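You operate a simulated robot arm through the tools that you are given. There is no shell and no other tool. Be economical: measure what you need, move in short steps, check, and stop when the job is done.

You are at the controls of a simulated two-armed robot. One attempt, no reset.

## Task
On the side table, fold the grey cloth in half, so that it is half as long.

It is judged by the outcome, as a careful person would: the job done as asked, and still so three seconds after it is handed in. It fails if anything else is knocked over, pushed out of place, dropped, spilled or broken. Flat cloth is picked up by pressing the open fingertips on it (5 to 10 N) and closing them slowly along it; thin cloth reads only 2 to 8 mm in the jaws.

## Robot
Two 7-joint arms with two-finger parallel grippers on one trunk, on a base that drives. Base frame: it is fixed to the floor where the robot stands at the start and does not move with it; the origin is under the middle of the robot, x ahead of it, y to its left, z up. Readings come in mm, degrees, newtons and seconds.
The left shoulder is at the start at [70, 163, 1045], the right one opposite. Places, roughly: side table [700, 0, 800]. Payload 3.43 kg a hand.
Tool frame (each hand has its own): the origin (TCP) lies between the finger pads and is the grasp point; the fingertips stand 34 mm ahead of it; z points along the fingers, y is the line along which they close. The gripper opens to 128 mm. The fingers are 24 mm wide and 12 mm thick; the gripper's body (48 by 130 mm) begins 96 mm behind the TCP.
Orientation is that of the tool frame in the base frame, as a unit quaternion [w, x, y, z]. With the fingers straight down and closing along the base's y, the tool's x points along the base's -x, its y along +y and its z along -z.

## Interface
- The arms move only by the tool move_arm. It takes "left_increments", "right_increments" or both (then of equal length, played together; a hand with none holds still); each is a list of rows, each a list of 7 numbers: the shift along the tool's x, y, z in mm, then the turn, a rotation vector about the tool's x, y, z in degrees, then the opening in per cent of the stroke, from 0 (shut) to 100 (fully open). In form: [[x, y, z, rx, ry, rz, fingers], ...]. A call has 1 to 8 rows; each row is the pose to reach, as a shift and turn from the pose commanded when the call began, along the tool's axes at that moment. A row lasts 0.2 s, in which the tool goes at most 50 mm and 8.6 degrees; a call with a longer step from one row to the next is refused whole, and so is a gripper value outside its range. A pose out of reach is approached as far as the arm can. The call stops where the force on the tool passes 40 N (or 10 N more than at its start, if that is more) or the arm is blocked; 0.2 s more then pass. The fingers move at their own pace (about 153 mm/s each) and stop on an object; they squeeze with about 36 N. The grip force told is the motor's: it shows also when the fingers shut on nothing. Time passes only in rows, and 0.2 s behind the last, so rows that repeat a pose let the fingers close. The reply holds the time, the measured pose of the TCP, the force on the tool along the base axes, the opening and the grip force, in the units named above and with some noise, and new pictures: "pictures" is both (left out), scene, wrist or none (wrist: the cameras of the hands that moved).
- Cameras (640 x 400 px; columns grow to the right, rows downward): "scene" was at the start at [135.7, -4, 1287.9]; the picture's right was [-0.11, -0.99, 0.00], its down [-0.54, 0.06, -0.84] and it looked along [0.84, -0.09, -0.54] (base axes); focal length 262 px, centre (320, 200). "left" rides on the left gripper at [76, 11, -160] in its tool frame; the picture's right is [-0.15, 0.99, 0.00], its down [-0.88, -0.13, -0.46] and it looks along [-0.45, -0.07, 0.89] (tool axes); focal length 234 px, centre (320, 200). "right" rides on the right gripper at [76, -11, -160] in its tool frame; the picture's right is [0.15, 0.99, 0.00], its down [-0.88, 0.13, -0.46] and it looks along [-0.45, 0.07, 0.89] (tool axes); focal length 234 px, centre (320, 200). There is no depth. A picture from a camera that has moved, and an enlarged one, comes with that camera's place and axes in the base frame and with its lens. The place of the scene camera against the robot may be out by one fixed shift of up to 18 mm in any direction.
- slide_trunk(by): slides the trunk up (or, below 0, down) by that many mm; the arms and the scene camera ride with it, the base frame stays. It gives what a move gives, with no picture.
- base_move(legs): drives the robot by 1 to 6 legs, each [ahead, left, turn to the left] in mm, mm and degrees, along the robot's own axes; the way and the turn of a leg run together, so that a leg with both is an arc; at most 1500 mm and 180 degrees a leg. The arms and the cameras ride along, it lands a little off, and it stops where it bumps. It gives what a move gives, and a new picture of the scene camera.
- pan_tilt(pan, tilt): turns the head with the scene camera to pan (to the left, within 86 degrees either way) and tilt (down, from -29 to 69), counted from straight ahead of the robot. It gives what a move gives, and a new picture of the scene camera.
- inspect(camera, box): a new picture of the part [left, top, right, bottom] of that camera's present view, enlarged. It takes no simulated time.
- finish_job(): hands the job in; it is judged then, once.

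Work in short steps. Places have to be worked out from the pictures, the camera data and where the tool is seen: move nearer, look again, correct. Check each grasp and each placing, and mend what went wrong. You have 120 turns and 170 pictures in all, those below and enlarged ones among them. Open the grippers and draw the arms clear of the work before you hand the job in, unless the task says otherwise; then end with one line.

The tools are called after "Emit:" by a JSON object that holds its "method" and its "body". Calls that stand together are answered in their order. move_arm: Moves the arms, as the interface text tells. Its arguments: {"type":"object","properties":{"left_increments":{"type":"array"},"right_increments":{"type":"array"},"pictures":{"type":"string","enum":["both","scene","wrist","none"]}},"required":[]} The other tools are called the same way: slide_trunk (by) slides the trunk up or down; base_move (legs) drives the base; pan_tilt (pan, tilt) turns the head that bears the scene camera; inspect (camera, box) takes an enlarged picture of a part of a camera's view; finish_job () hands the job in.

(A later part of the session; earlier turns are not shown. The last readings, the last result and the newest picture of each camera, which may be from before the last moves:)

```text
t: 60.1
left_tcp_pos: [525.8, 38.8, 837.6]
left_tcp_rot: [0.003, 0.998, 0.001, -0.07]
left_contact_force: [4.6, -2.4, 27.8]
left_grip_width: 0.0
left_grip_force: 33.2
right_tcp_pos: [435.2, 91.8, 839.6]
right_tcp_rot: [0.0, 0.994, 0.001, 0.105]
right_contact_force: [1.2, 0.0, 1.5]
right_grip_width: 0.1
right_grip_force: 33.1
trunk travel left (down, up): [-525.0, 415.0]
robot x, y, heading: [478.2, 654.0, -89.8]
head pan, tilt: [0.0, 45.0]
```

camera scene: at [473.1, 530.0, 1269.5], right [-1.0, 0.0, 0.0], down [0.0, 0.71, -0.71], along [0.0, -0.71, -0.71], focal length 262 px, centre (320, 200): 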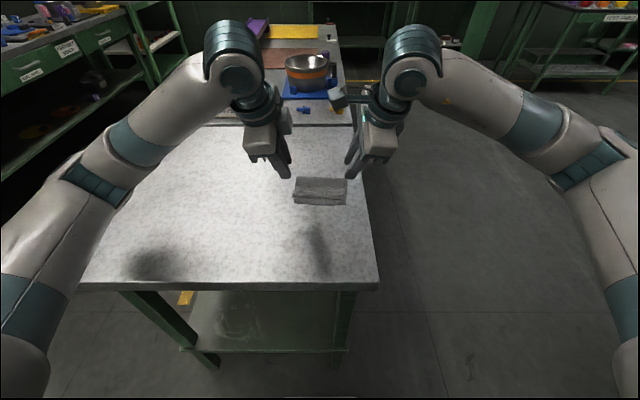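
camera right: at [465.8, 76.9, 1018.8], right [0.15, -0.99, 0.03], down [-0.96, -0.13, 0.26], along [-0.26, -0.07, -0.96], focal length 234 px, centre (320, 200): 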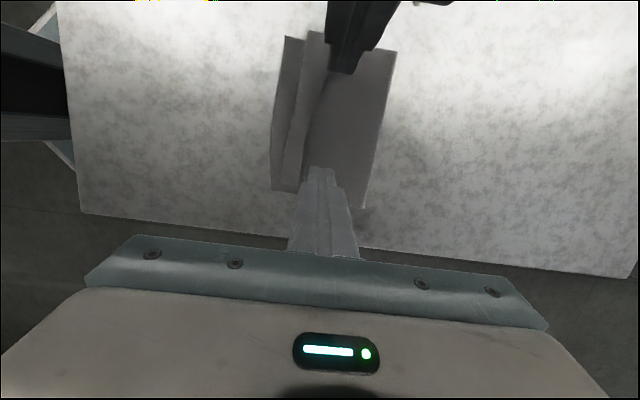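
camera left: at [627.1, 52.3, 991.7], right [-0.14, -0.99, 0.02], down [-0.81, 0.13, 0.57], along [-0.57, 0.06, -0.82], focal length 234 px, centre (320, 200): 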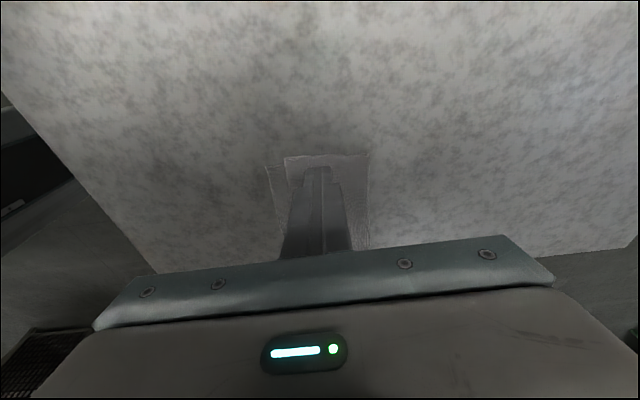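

The left holds firmly (28 N; I ease it slightly). I press the right gently and drag +y.

Emit:
{"method": "move_arm", "body": {"left_increments": [[0, 0, -0.5, 0, 0, 0, 0], [0, 0, -0.5, 0, 0, 0, 0], [0, 0, -0.5, 0, 0, 0, 0], [0, 0, -0.5, 0, 0, 0, 0], [0, 0, -0.5, 0, 0, 0, 0], [0, 0, -0.5, 0, 0, 0, 0], [0, 0, -0.5, 0, 0, 0, 0], [0, 0, -0.5, 0, 0, 0, 0]], "right_increments": [[0, 0, 1, 0, 0, 0, 0], [0, -4, 1.3, 0, 0, 0, 0], [0, -9, 1.3, 0, 0, 0, 0], [0, -14, 1.3, 0, 0, 0, 0], [0, -19, 1.3, 0, 0, 0, 0], [0, -24, 1.3, 0, 0, 0, 0], [0, -29, 1.3, 0, 0, 0, 0], [0, -34, 1.3, 0, 0, 0, 0]], "pictures": "none"}}

Emit:
{"method": "inspect", "body": {"camera": "scene", "box": [270, 160, 370, 222]}}

```text
t: 61.9
left_tcp_pos: [525.1, 41.3, 837.5]
left_tcp_rot: [0.002, 0.998, 0.0, -0.07]
left_contact_force: [-1.2, -5.6, 36.3]
left_grip_width: 0.0
left_grip_force: 33.1
right_tcp_pos: [435.3, 126.9, 837.1]
right_tcp_rot: [0.002, 0.994, 0.0, 0.105]
right_contact_force: [2.9, -6.7, 17.0]
right_grip_width: 0.0
right_grip_force: 33.6
trunk travel left (down, up): [-525.0, 415.0]
robot x, y, heading: [475.6, 653.7, -90.3]
head pan, tilt: [0.0, 45.0]
```

```text
6.40 times, centred on (320, 191) of scene
camera zoom: at [473.3, 533.0, 1270.1], right [-1.0, 0.0, 0.0], down [0.0, 0.7, -0.71], along [0.0, -0.71, -0.7], focal length 1674 px, centre (320, 258)
```

zoom: 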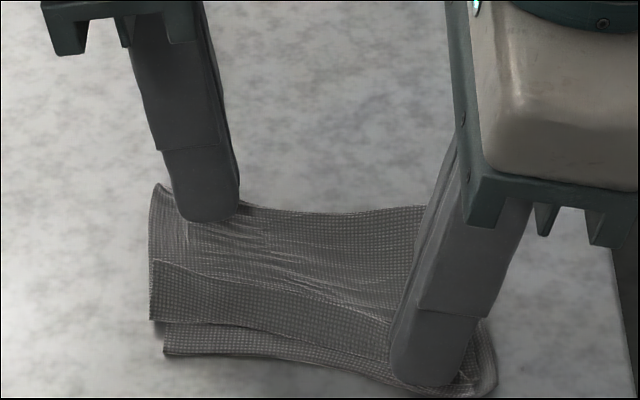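

That dragged the layers together and sheared the cloth. Better idea: lift the cloth by its fold line so it hangs, which lets the flap fall open by gravity, then lay it down again. First I lift clear and look.

Emit:
{"method": "move_arm", "body": {"left_increments": [[-1, 0, -8, 0, 0, 0, 0], [-6, 0, -45, 0, 0, 0, 20], [-13, 0, -90, 0, 0, 0, 40], [-13, 0, -90, 0, 0, 0, 40]], "right_increments": [[1.5, 0, -8, 0, 0, 0, 0], [9, 0, -45, 0, 0, 0, 20], [18, 0, -90, 0, 0, 0, 40], [18, 0, -90, 0, 0, 0, 40]], "pictures": "none"}}

Emit:
{"method": "inspect", "body": {"camera": "right", "box": [230, 20, 450, 220]}}

Emit:
{"method": "inspect", "body": {"camera": "scene", "box": [270, 160, 370, 222]}}

```text
t: 62.9
left_tcp_pos: [524.8, 37.8, 922.8]
left_tcp_rot: [-0.001, 0.998, 0.001, -0.069]
left_contact_force: [-0.6, 0.3, -0.4]
left_grip_width: 51.2
left_grip_force: 0.1
right_tcp_pos: [435.2, 122.2, 926.1]
right_tcp_rot: [-0.001, 0.994, 0.001, 0.105]
right_contact_force: [0.7, -0.2, 0.0]
right_grip_width: 51.3
right_grip_force: 0.0
trunk travel left (down, up): [-525.0, 415.0]
robot x, y, heading: [473.8, 655.4, -89.9]
head pan, tilt: [0.0, 45.0]
```

```text
2.00 times, centred on (340, 120) of right
camera zoom: at [476.6, 133.4, 1098.9], right [0.15, -0.99, 0.03], down [-0.96, -0.13, 0.26], along [-0.26, -0.07, -0.96], focal length 468 px, centre (280, 360)
```

zoom: 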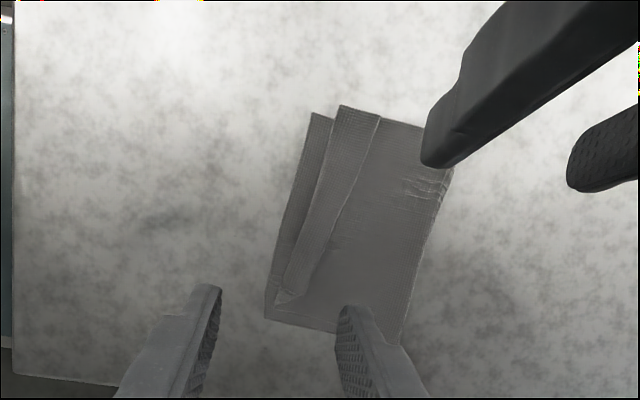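

```text
6.40 times, centred on (320, 191) of scene
camera zoom: at [473.2, 528.7, 1269.3], right [-1.0, 0.0, 0.0], down [0.0, 0.71, -0.71], along [0.0, -0.71, -0.71], focal length 1674 px, centre (320, 258)
```

zoom: 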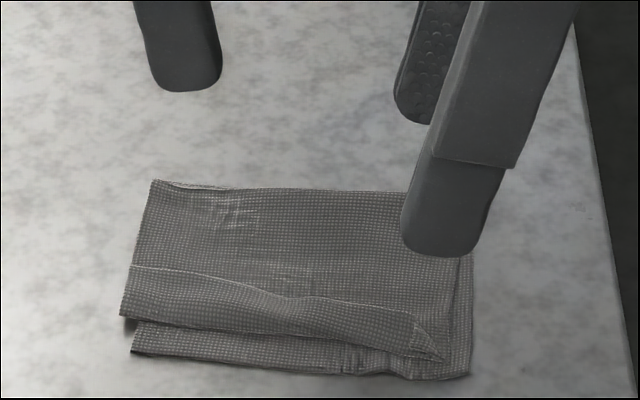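

The fold line is intact, at y≈25 (left end) to ≈32 (right end). I bring both hands over the ends of the fold, jaws about 31 mm open, outer finger just beyond the fold.

Emit:
{"method": "move_arm", "body": {"left_increments": [[3, 6, 0, 0, 0, 0, 30], [3, 6, 0, 0, 0, 0, 24], [6, 6, 20, 0, 0, 0, 24], [10, 6, 50, 0, 0, 0, 24], [13.7, 6, 75.8, 0, 0, 0, 24], [13.7, 6, 75.8, 0, 0, 0, 24]], "right_increments": [[-4, 40, 0, 0, 0, 0, 30], [-12, 84, 0, 0, 0, 0, 24], [-16, 84, 20, 0, 0, 0, 24], [-22, 84, 50, 0, 0, 0, 24], [-28.3, 84, 75.7, 0, 0, 0, 24], [-28.3, 84, 75.7, 0, 0, 0, 24]], "pictures": "none"}}

Emit:
{"method": "inspect", "body": {"camera": "right", "box": [220, 0, 420, 220]}}

Emit:
{"method": "inspect", "body": {"camera": "left", "box": [220, 120, 420, 260]}}

```text
t: 64.3
left_tcp_pos: [527.8, 31.0, 845.7]
left_tcp_rot: [0.001, 0.998, 0.001, -0.07]
left_contact_force: [0.5, 0.3, -0.7]
left_grip_width: 30.8
left_grip_force: 0.0
right_tcp_pos: [422.8, 40.2, 847.4]
right_tcp_rot: [0.0, 0.994, 0.001, 0.105]
right_contact_force: [0.4, 0.0, 0.6]
right_grip_width: 30.6
right_grip_force: 0.0
trunk travel left (down, up): [-525.0, 415.0]
robot x, y, heading: [478.0, 653.0, -90.1]
head pan, tilt: [0.0, 45.0]
```

```text
1.82 times, centred on (320, 110) of right
camera zoom: at [464.6, 51.8, 1019.9], right [0.15, -0.99, 0.03], down [-0.96, -0.13, 0.26], along [-0.26, -0.07, -0.96], focal length 426 px, centre (320, 364)
```

zoom: 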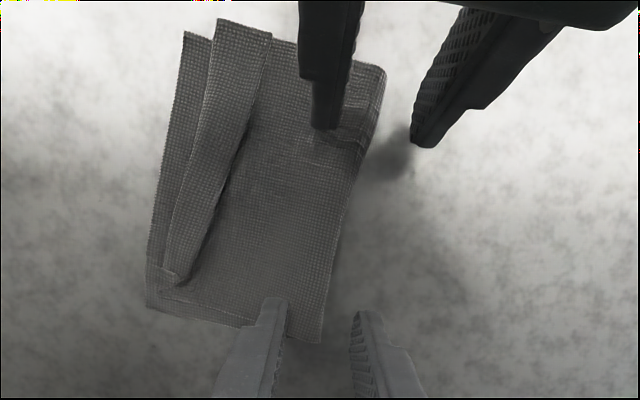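

```text
2.86 times, centred on (320, 190) of left
camera zoom: at [624.4, 19.6, 993.6], right [-0.14, -0.99, 0.02], down [-0.81, 0.13, 0.57], along [-0.57, 0.06, -0.82], focal length 669 px, centre (320, 229)
```

zoom: 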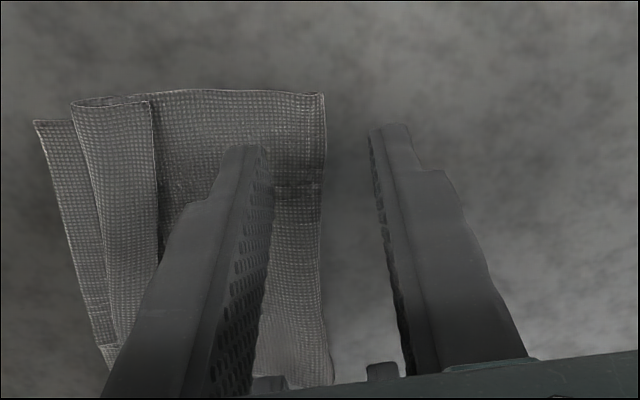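

Both jaws straddle the fold evenly. I lower to contact.

Emit:
{"method": "move_arm", "body": {"left_increments": [[0.6, 0, 4, 0, 0, 0, 24], [1, 0, 7, 0, 0, 0, 24], [1.2, 0, 9, 0, 0, 0, 24], [1.2, 0, 9, 0, 0, 0, 24]], "right_increments": [[-0.9, 0, 4, 0, 0, 0, 24], [-1.5, 0, 7, 0, 0, 0, 24], [-2, 0, 9, 0, 0, 0, 24], [-2, 0, 9, 0, 0, 0, 24]], "pictures": "none"}}

```text
t: 65.3
left_tcp_pos: [526.7, 30.8, 838.0]
left_tcp_rot: [0.001, 0.998, 0.001, -0.07]
left_contact_force: [0.5, -0.1, 1.5]
left_grip_width: 30.6
left_grip_force: 0.1
right_tcp_pos: [422.8, 38.8, 838.0]
right_tcp_rot: [0.001, 0.995, 0.001, 0.104]
right_contact_force: [-0.3, -0.2, 0.6]
right_grip_width: 30.6
right_grip_force: 0.0
trunk travel left (down, up): [-525.0, 415.0]
robot x, y, heading: [475.7, 655.6, -89.9]
head pan, tilt: [0.0, 45.0]
```

Emit:
{"method": "move_arm", "body": {"left_increments": [[0.1, 0, 0.8, 0, 0, 0, 24], [0.2, 0, 1.3, 0, 0, 0, 24], [0.2, 0, 1.3, 0, 0, 0, 24]], "right_increments": [[-0.2, 0, 1, 0, 0, 0, 24], [-0.4, 0, 2, 0, 0, 0, 24], [-0.4, 0, 2, 0, 0, 0, 24]], "pictures": "none"}}

```text
t: 66.1
left_tcp_pos: [528.8, 31.3, 837.3]
left_tcp_rot: [0.001, 0.998, 0.001, -0.07]
left_contact_force: [0.5, -0.7, 2.2]
left_grip_width: 30.5
left_grip_force: 0.0
right_tcp_pos: [423.2, 40.1, 837.7]
right_tcp_rot: [0.001, 0.995, 0.0, 0.104]
right_contact_force: [-1.9, -0.5, 8.3]
right_grip_width: 30.4
right_grip_force: 0.0
trunk travel left (down, up): [-525.0, 415.0]
robot x, y, heading: [478.3, 657.8, -90.0]
head pan, tilt: [0.0, 45.0]
```

The right presses 8 N and the left 2 N, so I add 1.3 mm on the left while closing slowly.

Emit:
{"method": "move_arm", "body": {"left_increments": [[0.2, 0, 1.3, 0, 0, 0, 23], [0.2, 0, 1.3, 0, 0, 0, 20], [0.2, 0, 1.3, 0, 0, 0, 16], [0.2, 0, 1.3, 0, 0, 0, 12], [0.2, 0, 1.3, 0, 0, 0, 8], [0.2, 0, 1.3, 0, 0, 0, 4], [0.2, 0, 1.3, 0, 0, 0, 0], [0.2, 0, 1.3, 0, 0, 0, 0]], "right_increments": [[0, 0, 0, 0, 0, 0, 23], [0, 0, 0, 0, 0, 0, 20], [0, 0, 0, 0, 0, 0, 16], [0, 0, 0, 0, 0, 0, 12], [0, 0, 0, 0, 0, 0, 8], [0, 0, 0, 0, 0, 0, 4], [0, 0, 0, 0, 0, 0, 0], [0, 0, 0, 0, 0, 0, 0]], "pictures": "none"}}

Emit:
{"method": "inspect", "body": {"camera": "right", "box": [220, 0, 420, 220]}}

```text
t: 67.9
left_tcp_pos: [527.1, 32.7, 837.6]
left_tcp_rot: [0.001, 0.998, 0.001, -0.07]
left_contact_force: [-2.1, -2.1, 12.0]
left_grip_width: 2.2
left_grip_force: 35.9
right_tcp_pos: [422.7, 41.7, 838.4]
right_tcp_rot: [0.0, 0.995, 0.002, 0.104]
right_contact_force: [2.0, 0.5, 7.5]
right_grip_width: 1.9
right_grip_force: 36.1
trunk travel left (down, up): [-525.0, 415.0]
robot x, y, heading: [474.8, 657.4, -89.9]
head pan, tilt: [0.0, 45.0]
```

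```text
1.82 times, centred on (320, 110) of right
camera zoom: at [464.6, 52.6, 1009.9], right [0.15, -0.99, 0.03], down [-0.96, -0.13, 0.26], along [-0.26, -0.07, -0.96], focal length 426 px, centre (320, 364)
```

zoom: 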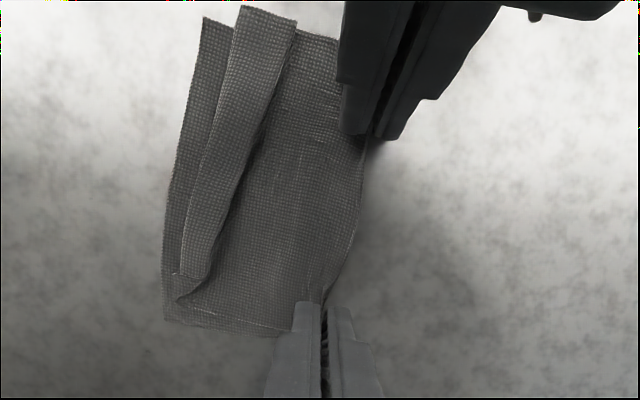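

Gripped (2 mm). I lift 60 mm and check that both layers come up.

Emit:
{"method": "move_arm", "body": {"left_increments": [[-2.1, 0, -15, 0, 0, 0, 0], [-4.2, 0, -30, 0, 0, 0, 0], [-6.3, 0, -45, 0, 0, 0, 0], [-8.3, 0, -60, 0, 0, 0, 0], [-8.3, 0, -60, 0, 0, 0, 0]], "right_increments": [[3.1, 0, -15, 0, 0, 0, 0], [6.2, 0, -30, 0, 0, 0, 0], [9.3, 0, -45, 0, 0, 0, 0], [12.4, 0, -60, 0, 0, 0, 0], [12.4, 0, -60, 0, 0, 0, 0]], "pictures": "wrist"}}

Emit:
{"method": "inspect", "body": {"camera": "scene", "box": [250, 140, 390, 222]}}

```text
t: 69.1
left_tcp_pos: [528.2, 32.4, 898.7]
left_tcp_rot: [0.0, 0.998, 0.001, -0.071]
left_contact_force: [-0.9, 0.3, -0.6]
left_grip_width: 2.1
left_grip_force: 35.8
right_tcp_pos: [421.3, 40.2, 896.3]
right_tcp_rot: [0.0, 0.995, 0.0, 0.105]
right_contact_force: [1.2, -1.4, 0.2]
right_grip_width: 2.0
right_grip_force: 36.4
trunk travel left (down, up): [-525.0, 415.0]
robot x, y, heading: [473.2, 655.4, -89.9]
head pan, tilt: [0.0, 45.0]
camera right: at [462.4, 51.3, 1069.3], right [0.15, -0.99, 0.03], down [-0.96, -0.13, 0.26], along [-0.26, -0.07, -0.96], focal length 234 px, centre (320, 200)
camera left: at [625.2, 21.8, 1045.2], right [-0.14, -0.99, 0.02], down [-0.81, 0.13, 0.57], along [-0.57, 0.07, -0.82], focal length 234 px, centre (320, 200)
```

right: 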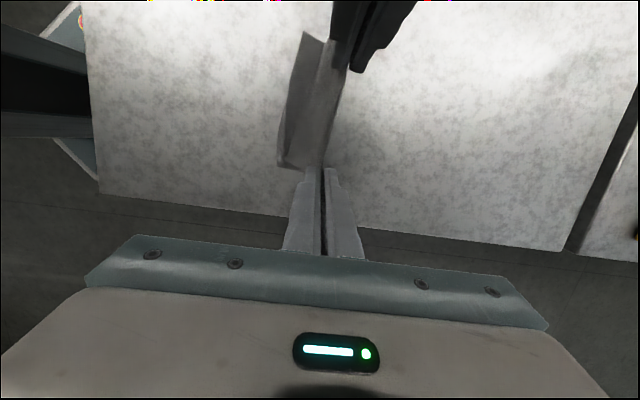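
left: 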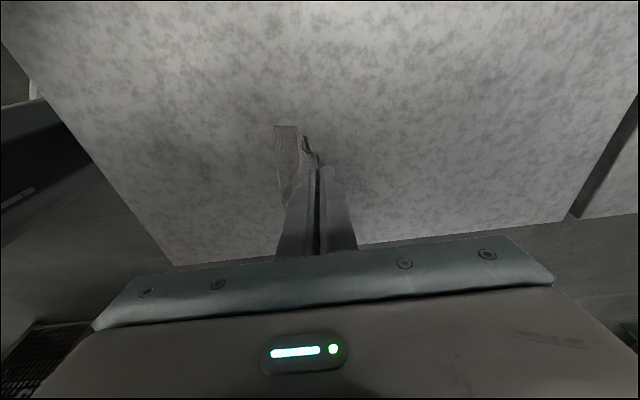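

```text
4.57 times, centred on (320, 181) of scene
camera zoom: at [473.2, 528.9, 1269.4], right [-1.0, 0.0, 0.0], down [0.0, 0.71, -0.71], along [0.0, -0.71, -0.71], focal length 1196 px, centre (320, 287)
```

zoom: 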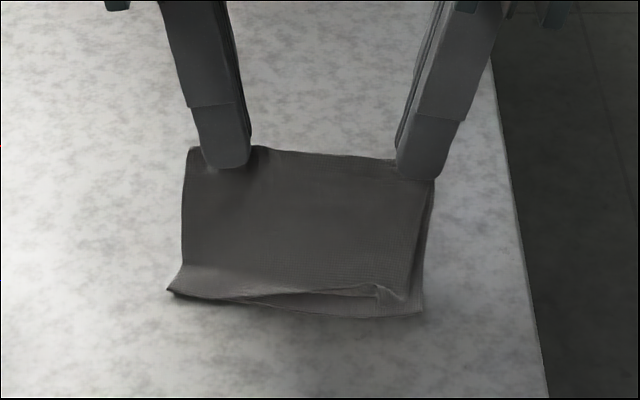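

Both layers are up. I lift another 65 mm so the cloth hangs free and the flap can drop.

Emit:
{"method": "move_arm", "body": {"left_increments": [[-2.3, 0, -16, 0, 0, 0, 0], [-4.5, 0, -32, 0, 0, 0, 0], [-6.8, 0, -48, 0, 0, 0, 0], [-9, 0, -64, 0, 0, 0, 0], [-9, 0, -64, 0, 0, 0, 0], [-9, 0, -64, 0, 0, 0, 0]], "right_increments": [[3.4, 0, -16, 0, 0, 0, 0], [6.7, 0, -32, 0, 0, 0, 0], [10, 0, -48, 0, 0, 0, 0], [13.4, 0, -64, 0, 0, 0, 0], [13.4, 0, -64, 0, 0, 0, 0], [13.4, 0, -64, 0, 0, 0, 0]], "pictures": "none"}}

Emit:
{"method": "inspect", "body": {"camera": "scene", "box": [250, 120, 390, 212]}}

```text
t: 70.5
left_tcp_pos: [527.2, 31.9, 961.8]
left_tcp_rot: [0.001, 0.998, 0.001, -0.07]
left_contact_force: [-0.1, 0.1, -1.0]
left_grip_width: 2.0
left_grip_force: 35.7
right_tcp_pos: [420.9, 41.3, 964.2]
right_tcp_rot: [-0.001, 0.995, 0.001, 0.104]
right_contact_force: [0.1, 0.1, -0.5]
right_grip_width: 1.7
right_grip_force: 35.4
trunk travel left (down, up): [-525.0, 415.0]
robot x, y, heading: [477.1, 655.0, -90.0]
head pan, tilt: [0.0, 45.0]
```

```text
4.35 times, centred on (320, 166) of scene
camera zoom: at [473.3, 529.5, 1269.5], right [-1.0, 0.0, 0.0], down [0.0, 0.71, -0.71], along [0.0, -0.71, -0.71], focal length 1138 px, centre (320, 348)
```

zoom: 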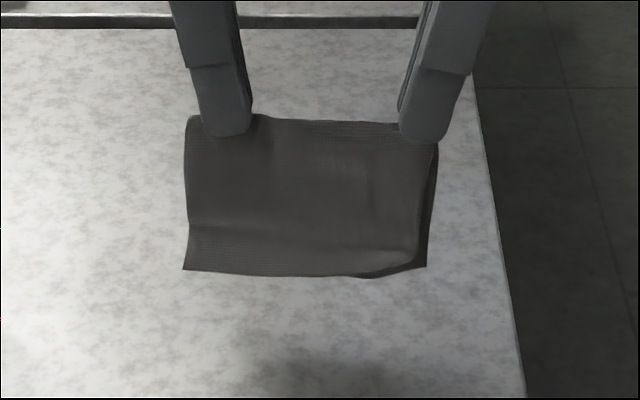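

The flap has dropped open and both ends hang aligned. I now lay it down: lower until the ends touch, then arc the hands away (−y) while lowering.

Emit:
{"method": "move_arm", "body": {"left_increments": [[2.6, 0, 19, 0, 0, 0, 0], [5.3, 0, 37.6, 0, 0, 0, 0], [5.8, 16, 41.6, 3, 0, -0.4, 0], [6.4, 32.6, 45.5, 5.9, 0, -0.8, 0], [7.5, 48, 53, 8.9, 0, -1.2, 0], [8.6, 62, 61, 11.9, 0, -1.7, 0], [10, 74, 72.5, 14.9, 0, -2.1, 0], [11.9, 84.5, 84.8, 17.8, 0, -2.5, 0]], "right_increments": [[-4, 0, 18.6, 0, 0, 0, 0], [-7.9, 0, 37.2, 0, 0, 0, 0], [-8.7, 16, 41, 2.9, 0, 0.6, 0], [-9.6, 32.6, 45, 5.9, 0, 1.2, 0], [-11.2, 48, 52.5, 8.8, 0, 1.9, 0], [-12.8, 62, 60.3, 11.7, 0, 2.5, 0], [-15.2, 74, 71.6, 14.7, 0, 3.1, 0], [-17.8, 84.5, 83.8, 17.6, 0, 3.7, 0]], "pictures": "none"}}

Emit:
{"method": "inspect", "body": {"camera": "scene", "box": [250, 130, 390, 222]}}

```text
t: 72.3
left_tcp_pos: [530.2, -54.2, 876.9]
left_tcp_rot: [-0.156, 0.985, 0.012, -0.069]
left_contact_force: [-1.7, 0.0, -0.3]
left_grip_width: 2.0
left_grip_force: 36.2
right_tcp_pos: [420.4, -43.7, 878.0]
right_tcp_rot: [-0.157, 0.982, -0.015, 0.103]
right_contact_force: [1.7, -0.3, 0.7]
right_grip_width: 1.8
right_grip_force: 35.4
trunk travel left (down, up): [-525.0, 415.0]
robot x, y, heading: [476.7, 652.6, -90.2]
head pan, tilt: [0.0, 45.0]
```

```text
4.35 times, centred on (320, 176) of scene
camera zoom: at [473.2, 528.4, 1269.3], right [-1.0, 0.0, 0.0], down [0.0, 0.71, -0.71], along [0.0, -0.71, -0.71], focal length 1138 px, centre (320, 304)
```

zoom: 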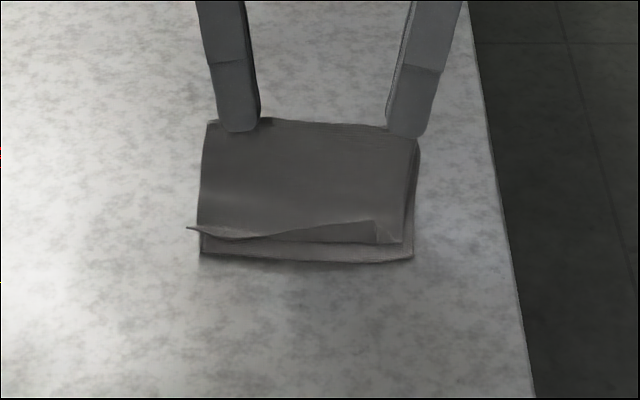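

The flap's right part still curls up. I lift again to study how it hangs.

Emit:
{"method": "move_arm", "body": {"left_increments": [[0, -10, -25, -4, 0, 0.6, 0], [0, -20, -50, -8, 0, 1.1, 0], [0, -35, -75, -12, 0, 1.7, 0], [0, -50, -90, -16, 0, 2.2, 0], [0, -50, -90, -16, 0, 2.2, 0], [0, -50, -90, -16, 0, 2.2, 0]], "right_increments": [[0, -10, -25, -4, 0, -0.8, 0], [0, -20, -50, -8, 0, -1.7, 0], [0, -35, -75, -12, 0, -2.5, 0], [0, -50, -90, -16, 0, -3.3, 0], [0, -50, -90, -16, 0, -3.3, 0], [0, -50, -90, -16, 0, -3.3, 0]], "pictures": "none"}}

Emit:
{"method": "inspect", "body": {"camera": "scene", "box": [270, 120, 370, 190]}}

```text
t: 73.3
left_tcp_pos: [533.5, -33.2, 971.6]
left_tcp_rot: [-0.027, 0.997, -0.002, -0.075]
left_contact_force: [-15.6, 1.5, 0.6]
left_grip_width: 1.9
left_grip_force: 36.1
right_tcp_pos: [410.7, -25.9, 972.6]
right_tcp_rot: [-0.025, 0.994, 0.003, 0.11]
right_contact_force: [14.4, -2.2, -0.5]
right_grip_width: 1.8
right_grip_force: 35.7
trunk travel left (down, up): [-525.0, 415.0]
robot x, y, heading: [476.9, 656.4, -89.9]
head pan, tilt: [0.0, 45.0]
stopped in row 4 (left hand): the force on the tool passed its limit (the readings are from after the stop); the commanded pose is now the measured one
```

```text
5.71 times, centred on (320, 155) of scene
camera zoom: at [473.2, 529.9, 1269.5], right [-1.0, 0.0, 0.0], down [0.0, 0.71, -0.71], along [0.0, -0.71, -0.71], focal length 1495 px, centre (320, 457)
```

zoom: 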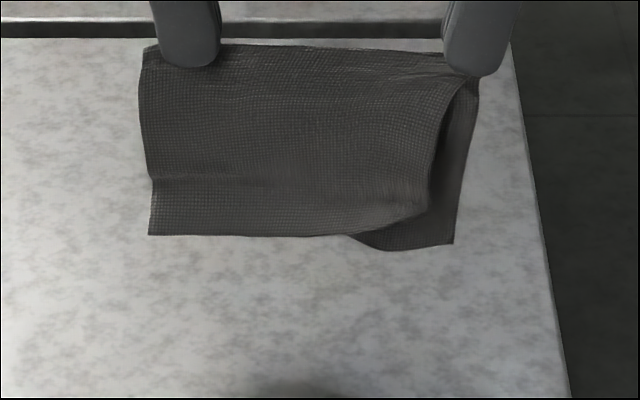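

I forgot the lean on that retract and the hands spread, tensing the cloth to 15 N. I bring them back together and look again; the flap itself now hangs open.

Emit:
{"method": "move_arm", "body": {"left_increments": [[-4, 0, 0.5, 0, 0, 0, 0], [-7.9, 0, 1.1, 0, 0, 0, 0], [-7.9, 0, 1.1, 0, 0, 0, 0], [-7.9, 0, 1.1, 0, 0, 0, 0]], "right_increments": [[4.5, 0, 1, 0, 0, 0, 0], [8.8, 0, 1.9, 0, 0, 0, 0], [8.8, 0, 1.9, 0, 0, 0, 0], [8.8, 0, 1.9, 0, 0, 0, 0]], "pictures": "none"}}

Emit:
{"method": "inspect", "body": {"camera": "scene", "box": [270, 120, 370, 190]}}

Emit:
{"method": "inspect", "body": {"camera": "right", "box": [220, 0, 420, 220]}}

```text
t: 74.3
left_tcp_pos: [528.5, -34.8, 970.8]
left_tcp_rot: [-0.027, 0.997, -0.002, -0.074]
left_contact_force: [0.2, -0.8, 0.2]
left_grip_width: 1.9
left_grip_force: 35.8
right_tcp_pos: [417.3, -27.4, 970.6]
right_tcp_rot: [-0.025, 0.994, 0.001, 0.108]
right_contact_force: [0.3, 0.3, 0.0]
right_grip_width: 1.8
right_grip_force: 36.1
trunk travel left (down, up): [-525.0, 415.0]
robot x, y, heading: [474.5, 653.0, -90.0]
head pan, tilt: [0.0, 45.0]
```

```text
5.71 times, centred on (320, 155) of scene
camera zoom: at [473.4, 529.2, 1269.4], right [-1.0, 0.0, 0.0], down [0.0, 0.71, -0.71], along [0.0, -0.71, -0.71], focal length 1495 px, centre (320, 457)
```

zoom: 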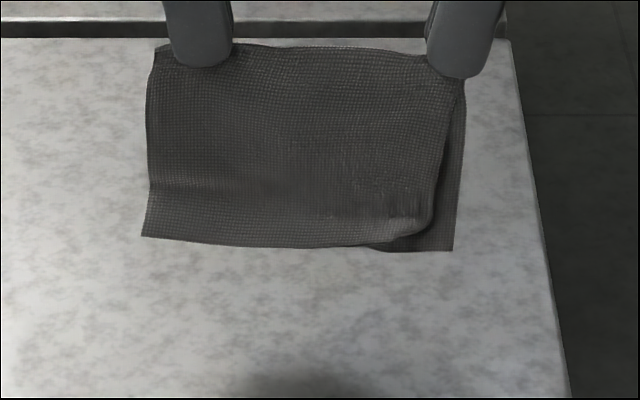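

```text
1.82 times, centred on (320, 110) of right
camera zoom: at [456.8, -23.7, 1144.1], right [0.15, -0.99, -0.02], down [-0.96, -0.15, 0.25], along [-0.25, -0.02, -0.97], focal length 426 px, centre (320, 364)
```

zoom: 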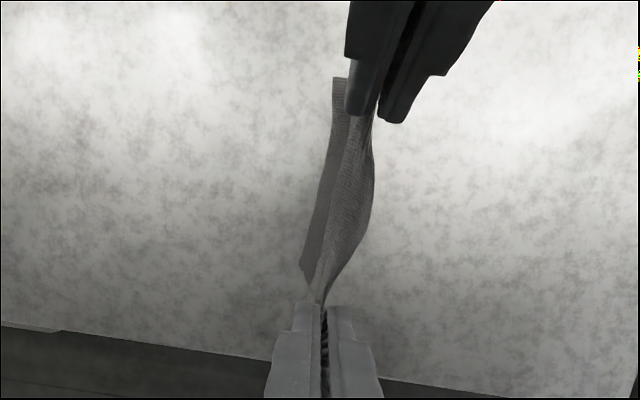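

Hanging well: both ends level. This time I lay it the other way (hands toward the robot, ends trailing away), so that the table drags the formerly curled end straight underneath.

Emit:
{"method": "move_arm", "body": {"left_increments": [[3.4, -3.8, 23, 0, 0, 0, 0], [6.9, -12.6, 46.2, 0, 0, 0, 0], [7.6, -24, 50.8, -2.5, 0, 0.3, 0], [8.3, -35, 55.3, -5, 0, 0.7, 0], [9.1, -46, 61, -7.5, 0, 1, 0], [10, -57.6, 66.8, -9.9, 0, 1.4, 0], [12.6, -76.8, 84.1, -14.9, 0, 2.1, 0], [15.4, -91.9, 102.7, -19.8, 0, 2.8, 0]], "right_increments": [[-5, -3.8, 22.7, 0, 0, 0, 0], [-10, -12.6, 45.6, 0, 0, 0, 0], [-11, -24, 50.1, -2.5, 0, -0.5, 0], [-12, -35, 54.6, -4.9, 0, -1, 0], [-13.2, -46, 60.3, -7.4, 0, -1.5, 0], [-14.5, -57.6, 66, -9.8, 0, -2.1, 0], [-18.3, -76.8, 83, -14.7, 0, -3.1, 0], [-22.3, -91.9, 101.4, -19.6, 0, -4.2, 0]], "pictures": "none"}}

Emit:
{"method": "inspect", "body": {"camera": "scene", "box": [260, 140, 380, 222]}}

Emit:
{"method": "inspect", "body": {"camera": "right", "box": [220, 0, 460, 220]}}

```text
t: 76.1
left_tcp_pos: [526.9, 62.7, 870.7]
left_tcp_rot: [0.147, 0.986, -0.013, -0.073]
left_contact_force: [-0.4, -1.1, 1.1]
left_grip_width: 1.8
left_grip_force: 36.0
right_tcp_pos: [413.3, 71.9, 872.7]
right_tcp_rot: [0.149, 0.983, 0.019, 0.109]
right_contact_force: [-0.1, 1.3, -0.7]
right_grip_width: 1.7
right_grip_force: 35.7
trunk travel left (down, up): [-525.0, 415.0]
robot x, y, heading: [474.7, 657.0, -89.8]
head pan, tilt: [0.0, 45.0]
```

```text
4.88 times, centred on (320, 181) of scene
camera zoom: at [473.1, 529.5, 1269.6], right [-1.0, 0.0, 0.0], down [0.0, 0.71, -0.71], along [0.0, -0.71, -0.71], focal length 1276 px, centre (320, 293)
```

zoom: 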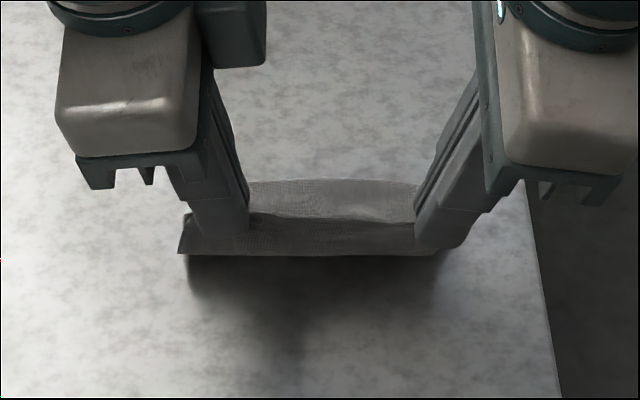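

```text
1.82 times, centred on (340, 110) of right
camera zoom: at [453.7, 133.2, 1034.4], right [0.15, -0.93, 0.32], down [-0.96, -0.05, 0.28], along [-0.25, -0.35, -0.9], focal length 426 px, centre (284, 364)
```

zoom: 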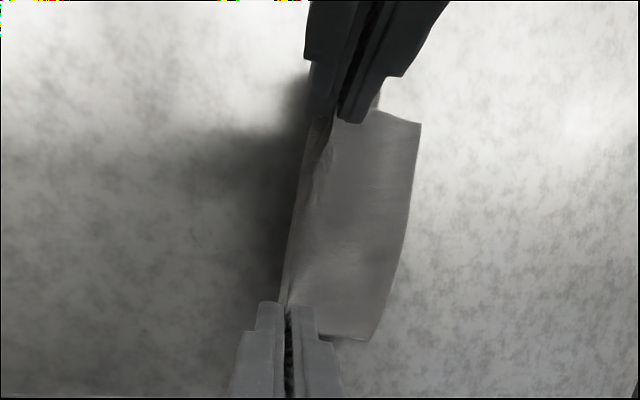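

The sheets trail away correctly. I continue lowering and drag slightly toward the robot to straighten.

Emit:
{"method": "move_arm", "body": {"left_increments": [[0.8, -5, 5.3, 0, 0, 0, 0], [1.6, -10, 10.6, 0, 0, 0, 0], [2.4, -14.5, 16, 0, 0, 0, 0], [3.2, -19.1, 21.2, 0, 0, 0, 0], [3.2, -19.1, 21.2, 0, 0, 0, 0]], "right_increments": [[-1.1, -5, 5.2, 0, 0, 0, 0], [-2.3, -10, 10.5, 0, 0, 0, 0], [-3.4, -14.5, 15.7, 0, 0, 0, 0], [-4.6, -19.1, 21, 0, 0, 0, 0], [-4.6, -19.1, 21, 0, 0, 0, 0]], "pictures": "none"}}

Emit:
{"method": "inspect", "body": {"camera": "scene", "box": [260, 140, 380, 222]}}

Emit:
{"method": "inspect", "body": {"camera": "right", "box": [220, 0, 460, 220]}}

```text
t: 77.3
left_tcp_pos: [528.0, 75.4, 846.3]
left_tcp_rot: [0.146, 0.986, -0.013, -0.073]
left_contact_force: [0.1, 0.3, 0.4]
left_grip_width: 1.8
left_grip_force: 35.8
right_tcp_pos: [414.7, 83.7, 845.4]
right_tcp_rot: [0.148, 0.983, 0.019, 0.107]
right_contact_force: [-0.2, -0.5, -0.6]
right_grip_width: 1.7
right_grip_force: 36.3
trunk travel left (down, up): [-525.0, 415.0]
robot x, y, heading: [479.3, 655.0, -90.0]
head pan, tilt: [0.0, 45.0]
```

```text
4.88 times, centred on (320, 181) of scene
camera zoom: at [473.3, 529.3, 1269.5], right [-1.0, 0.0, 0.0], down [0.0, 0.71, -0.71], along [0.0, -0.71, -0.71], focal length 1276 px, centre (320, 293)
```

zoom: 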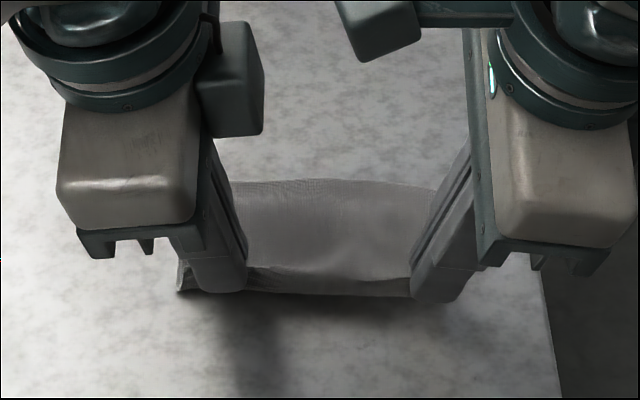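

```text
1.82 times, centred on (340, 110) of right
camera zoom: at [455.4, 144.5, 1008.5], right [0.15, -0.94, 0.32], down [-0.96, -0.05, 0.28], along [-0.25, -0.35, -0.9], focal length 426 px, centre (284, 364)
```

zoom: 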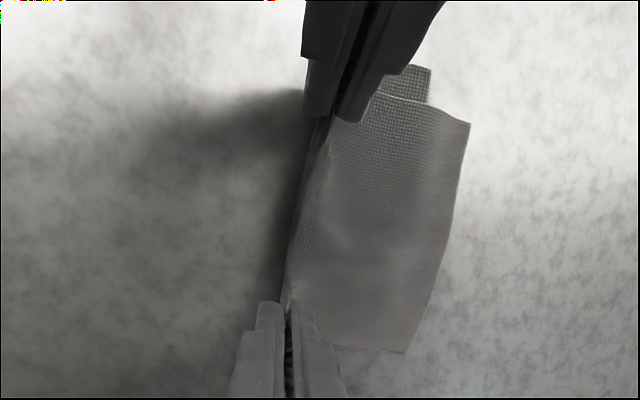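

The lower layer's end lies about 19 mm short of the upper's, with slack near the grip. Dragging the hands further toward the robot should take up that slack.

Emit:
{"method": "move_arm", "body": {"left_increments": [[0, -6, -2, 0, 0, 0, 0], [0, -12, -4, 0, 0, 0, 0], [0, -18, -6, 0, 0, 0, 0], [0, -24, -8, 0, 0, 0, 0], [0, -24, -8, 0, 0, 0, 0]], "right_increments": [[0, -6, -2, 0, 0, 0, 0], [0, -12, -4, 0, 0, 0, 0], [0, -18, -6, 0, 0, 0, 0], [0, -24, -8, 0, 0, 0, 0], [0, -24, -8, 0, 0, 0, 0]], "pictures": "none"}}

Emit:
{"method": "inspect", "body": {"camera": "scene", "box": [260, 140, 380, 222]}}

Emit:
{"method": "inspect", "body": {"camera": "right", "box": [220, 0, 460, 220]}}

```text
t: 78.5
left_tcp_pos: [530.4, 100.1, 845.3]
left_tcp_rot: [0.146, 0.986, -0.013, -0.074]
left_contact_force: [0.1, 1.2, -0.3]
left_grip_width: 1.5
left_grip_force: 35.8
right_tcp_pos: [412.8, 108.1, 846.6]
right_tcp_rot: [0.148, 0.983, 0.018, 0.108]
right_contact_force: [1.1, -0.4, -0.2]
right_grip_width: 1.6
right_grip_force: 35.8
trunk travel left (down, up): [-525.0, 415.0]
robot x, y, heading: [478.6, 653.1, -89.9]
head pan, tilt: [0.0, 45.0]
```

```text
4.88 times, centred on (320, 181) of scene
camera zoom: at [473.4, 529.2, 1269.4], right [-1.0, 0.0, 0.0], down [0.0, 0.71, -0.71], along [0.0, -0.71, -0.71], focal length 1276 px, centre (320, 293)
```

zoom: 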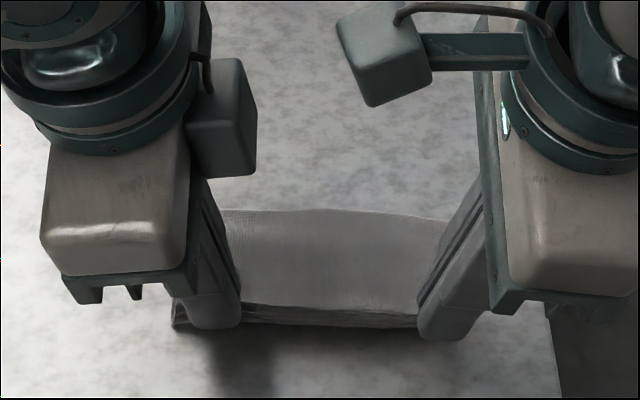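

```text
1.82 times, centred on (340, 110) of right
camera zoom: at [453.2, 169.9, 1008.5], right [0.15, -0.94, 0.32], down [-0.96, -0.05, 0.28], along [-0.25, -0.35, -0.9], focal length 426 px, centre (284, 364)
```

zoom: 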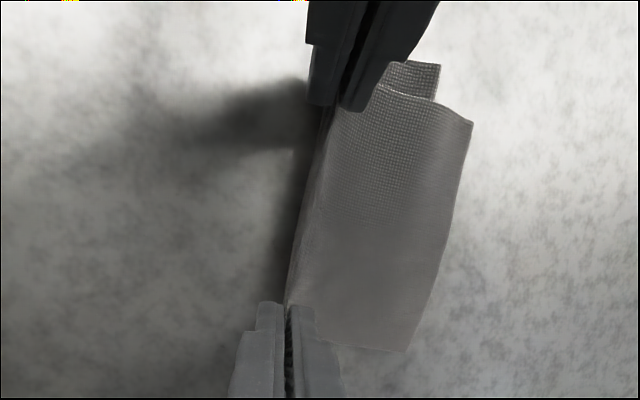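

It improves (about 14 mm now). I drag another 25 mm.

Emit:
{"method": "move_arm", "body": {"left_increments": [[-0.5, -6, -2, 0, 0, 0, 0], [-1, -12, -4, 0, 0, 0, 0], [-1.5, -18, -6, 0, 0, 0, 0], [-2, -24, -8, 0, 0, 0, 0], [-2, -24, -8, 0, 0, 0, 0]], "right_increments": [[1, -6, -2, 0, 0, 0, 0], [1.5, -12, -4, 0, 0, 0, 0], [2, -18, -6, 0, 0, 0, 0], [2.5, -24, -8, 0, 0, 0, 0], [2.5, -24, -8, 0, 0, 0, 0]], "pictures": "none"}}

Emit:
{"method": "inspect", "body": {"camera": "right", "box": [220, 0, 460, 220]}}

Emit:
{"method": "inspect", "body": {"camera": "left", "box": [220, 80, 460, 260]}}

```text
t: 79.7
left_tcp_pos: [529.1, 123.5, 845.8]
left_tcp_rot: [0.146, 0.986, -0.012, -0.074]
left_contact_force: [0.0, 0.1, -0.7]
left_grip_width: 1.6
left_grip_force: 36.0
right_tcp_pos: [413.1, 133.5, 846.7]
right_tcp_rot: [0.148, 0.983, 0.018, 0.107]
right_contact_force: [-0.5, -0.1, -0.8]
right_grip_width: 2.1
right_grip_force: 35.8
trunk travel left (down, up): [-525.0, 415.0]
robot x, y, heading: [478.4, 658.2, -89.9]
head pan, tilt: [0.0, 45.0]
```

```text
1.82 times, centred on (340, 110) of right
camera zoom: at [453.6, 195.2, 1008.7], right [0.15, -0.94, 0.32], down [-0.96, -0.05, 0.28], along [-0.25, -0.35, -0.9], focal length 426 px, centre (284, 364)
```

zoom: 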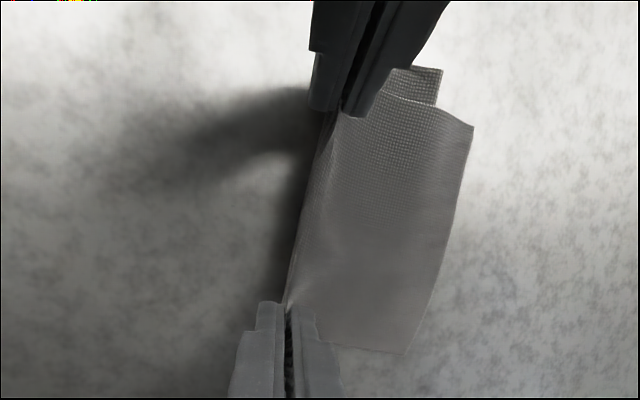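

```text
2.22 times, centred on (340, 170) of left
camera zoom: at [627.1, 156.2, 990.3], right [-0.15, -0.94, 0.31], down [-0.8, 0.3, 0.52], along [-0.58, -0.17, -0.8], focal length 520 px, centre (276, 267)
```

zoom: 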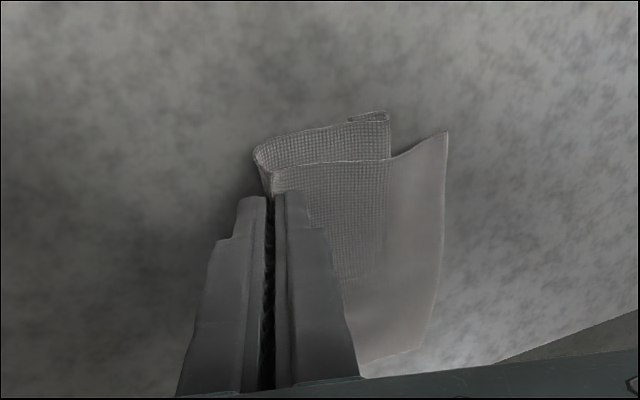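

The wrist view shows that the old flap creased back underneath as it touched down too vertically. I lift to hang again (it opens in the air), and will then lay it with the hands already moving, so that the end trails.

Emit:
{"method": "move_arm", "body": {"left_increments": [[-4.2, 8.8, -28.3, 0, 0, 0, 0], [-8.5, 17.5, -56.7, 0, 0, 0, 0], [-11.8, 45.4, -79.3, 0, 0, 0, 0], [-13.8, 70.3, -92.4, 0, 0, 0, 0], [-12.1, 108.6, -81, 0, 0, 0, 0], [-10.3, 146.8, -69.3, 0, 0, 0, 0], [-9, 175.5, -60.6, 0, 0, 0, 0], [-9, 175.5, -60.6, 0, 0, 0, 0]], "right_increments": [[6.1, 8.8, -28, 0, 0, 0, 0], [12.2, 17.5, -56, 0, 0, 0, 0], [17.1, 45.4, -78.4, 0, 0, 0, 0], [20, 70.3, -91.3, 0, 0, 0, 0], [17.4, 108.6, -80, 0, 0, 0, 0], [15, 146.8, -68.5, 0, 0, 0, 0], [13.1, 175.5, -60, 0, 0, 0, 0], [13.1, 175.5, -60, 0, 0, 0, 0]], "pictures": "none"}}

Emit:
{"method": "inspect", "body": {"camera": "scene", "box": [270, 120, 370, 190]}}

Emit:
{"method": "inspect", "body": {"camera": "left", "box": [220, 80, 460, 260]}}

```text
t: 81.5
left_tcp_pos: [527.5, -22.7, 955.6]
left_tcp_rot: [0.148, 0.986, -0.013, -0.073]
left_contact_force: [0.6, 0.4, 0.0]
left_grip_width: 1.8
left_grip_force: 35.7
right_tcp_pos: [414.7, -15.2, 961.2]
right_tcp_rot: [0.148, 0.983, 0.02, 0.109]
right_contact_force: [-0.4, -0.3, -0.2]
right_grip_width: 1.8
right_grip_force: 35.6
trunk travel left (down, up): [-525.0, 415.0]
robot x, y, heading: [477.1, 660.3, -89.9]
head pan, tilt: [0.0, 45.0]
```

```text
5.71 times, centred on (320, 155) of scene
camera zoom: at [473.2, 529.9, 1269.6], right [-1.0, 0.0, 0.0], down [0.0, 0.71, -0.71], along [0.0, -0.71, -0.71], focal length 1495 px, centre (320, 457)
```

zoom: 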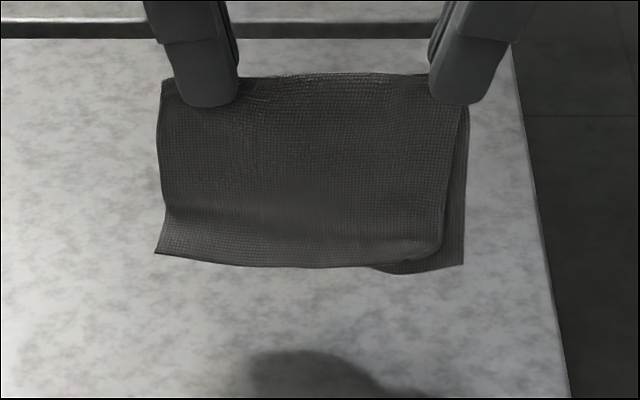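

```text
2.22 times, centred on (340, 170) of left
camera zoom: at [624.9, 9.3, 1098.5], right [-0.15, -0.94, 0.31], down [-0.8, 0.3, 0.52], along [-0.58, -0.17, -0.8], focal length 520 px, centre (276, 267)
```

zoom: 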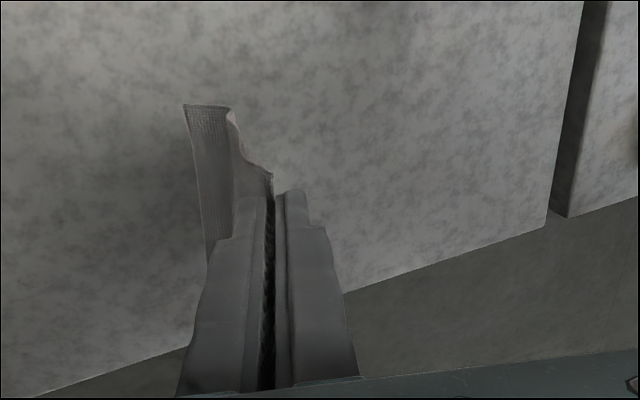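

In the air the flap opens again, kicked slightly toward the robot. I lay it with continuous forward motion at the height where only the end brushes the table, so that it is dragged straight.

Emit:
{"method": "move_arm", "body": {"left_increments": [[1.7, -13.9, 11.3, 0, 0, 0, 0], [2.9, -32.1, 19.2, 0, 0, 0, 0], [3, -53.2, 20.1, 0, 0, 0, 0], [2.8, -73.8, 19, 0, 0, 0, 0], [2.7, -94.4, 18, 0, 0, 0, 0], [2.8, -115.6, 18.8, 0, 0, 0, 0], [3.6, -132.8, 23.9, 0, 0, 0, 0]], "right_increments": [[-3, -13.9, 15, 0, 0, 0, 0], [-5, -32.1, 23, 0, 0, 0, 0], [-5.2, -53.2, 24, 0, 0, 0, 0], [-5, -73.8, 23, 0, 0, 0, 0], [-4.7, -94.4, 22, 0, 0, 0, 0], [-5, -115.6, 22.6, 0, 0, 0, 0], [-6, -132.8, 27.7, 0, 0, 0, 0]], "pictures": "none"}}

Emit:
{"method": "inspect", "body": {"camera": "scene", "box": [260, 130, 380, 212]}}

Emit:
{"method": "inspect", "body": {"camera": "left", "box": [220, 80, 460, 260]}}

```text
t: 83.1
left_tcp_pos: [528.5, 95.7, 894.3]
left_tcp_rot: [0.147, 0.986, -0.012, -0.074]
left_contact_force: [0.2, 0.2, 1.2]
left_grip_width: 1.9
left_grip_force: 36.0
right_tcp_pos: [415.1, 102.0, 892.0]
right_tcp_rot: [0.148, 0.983, 0.019, 0.108]
right_contact_force: [0.6, 0.3, -0.3]
right_grip_width: 1.7
right_grip_force: 35.9
trunk travel left (down, up): [-525.0, 415.0]
robot x, y, heading: [479.4, 655.0, -89.8]
head pan, tilt: [0.0, 45.0]
```

```text
4.88 times, centred on (320, 171) of scene
camera zoom: at [473.4, 529.4, 1269.5], right [-1.0, 0.0, 0.0], down [0.0, 0.71, -0.71], along [0.0, -0.71, -0.71], focal length 1276 px, centre (320, 342)
```

zoom: 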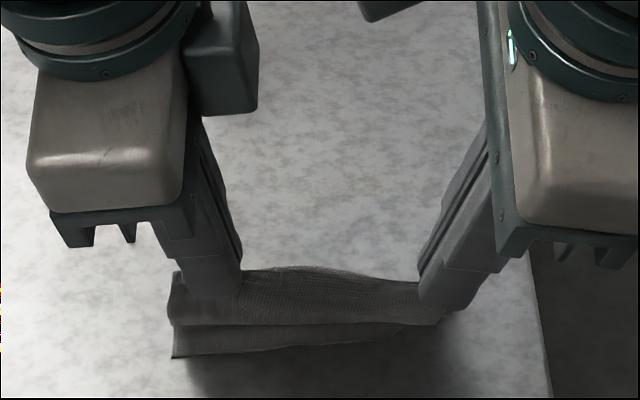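

```text
2.22 times, centred on (340, 170) of left
camera zoom: at [626.6, 127.1, 1037.4], right [-0.15, -0.94, 0.31], down [-0.8, 0.3, 0.52], along [-0.58, -0.17, -0.8], focal length 520 px, centre (276, 267)
```

zoom: 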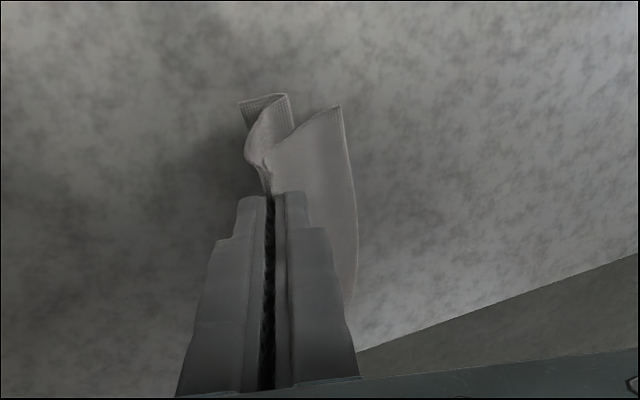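

Now it's clear the flap keeps a crease and points toward the robot. So it should lie flat if I lay the hands away (−y) now: the flap is then a natural extension of the top layer. I sweep away while lowering gradually.

Emit:
{"method": "move_arm", "body": {"left_increments": [[-1.3, 14.8, -8.4, 2.97, 0, -0.44, 0], [-1.5, 38.2, -10.2, 5.9, 0, -0.9, 0], [-0.6, 58.7, -3.9, 8.9, 0, -1.3, 0], [1, 78.4, 6.8, 11.9, 0, -1.8, 0], [3.3, 96.5, 22.5, 14.8, 0, -2.2, 0], [5.9, 108.5, 39.5, 17.8, 0, -2.6, 0], [8.5, 118.3, 57, 20.8, 0, -3.1, 0], [8.5, 118.3, 57, 20.8, 0, -3.1, 0]], "right_increments": [[1.8, 14.8, -8.3, 2.93, 0, 0.64, 0], [2.2, 38.2, -10.1, 5.9, 0, 1.3, 0], [0.9, 58.7, -3.9, 8.8, 0, 1.9, 0], [-1.4, 78.4, 6.6, 11.7, 0, 2.6, 0], [-4.8, 96.5, 22.1, 14.7, 0, 3.2, 0], [-8.5, 108.5, 39, 17.6, 0, 3.8, 0], [-12.3, 118.3, 56.3, 20.5, 0, 4.5, 0], [-12.3, 118.3, 56.3, 20.5, 0, 4.5, 0]], "pictures": "none"}}

Emit:
{"method": "inspect", "body": {"camera": "scene", "box": [260, 140, 380, 222]}}

Emit:
{"method": "inspect", "body": {"camera": "left", "box": [120, 80, 360, 260]}}

```text
t: 84.9
left_tcp_pos: [529.6, -34.7, 872.1]
left_tcp_rot: [-0.035, 0.997, 0.001, -0.073]
left_contact_force: [-0.2, 0.7, 0.2]
left_grip_width: 2.0
left_grip_force: 36.1
right_tcp_pos: [416.3, -29.0, 870.4]
right_tcp_rot: [-0.034, 0.994, 0.0, 0.108]
right_contact_force: [0.2, -0.9, -0.4]
right_grip_width: 1.7
right_grip_force: 35.8
trunk travel left (down, up): [-525.0, 415.0]
robot x, y, heading: [475.5, 654.4, -90.0]
head pan, tilt: [0.0, 45.0]
```

```text
4.88 times, centred on (320, 181) of scene
camera zoom: at [473.2, 530.1, 1269.6], right [-1.0, 0.0, 0.0], down [0.0, 0.71, -0.71], along [0.0, -0.71, -0.71], focal length 1276 px, centre (320, 293)
```

zoom: 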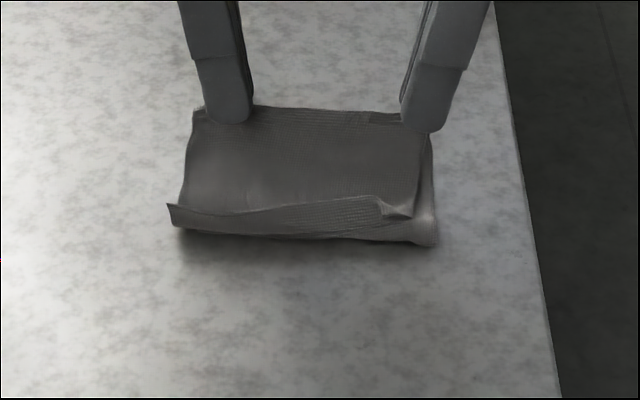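

```text
2.22 times, centred on (240, 170) of left
camera zoom: at [626.7, -55.9, 1018.7], right [-0.15, -0.99, -0.05], down [-0.8, 0.09, 0.59], along [-0.58, 0.13, -0.81], focal length 520 px, centre (498, 267)
```

zoom: 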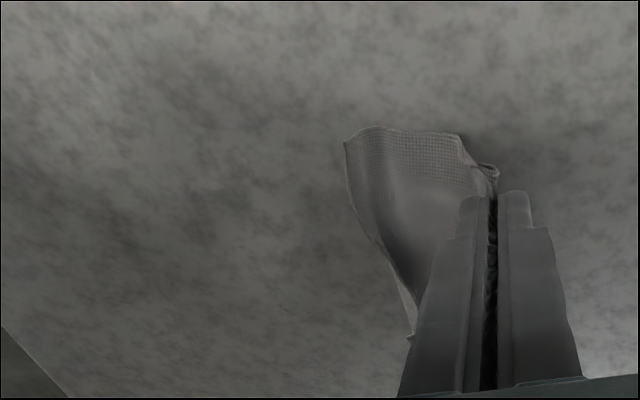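

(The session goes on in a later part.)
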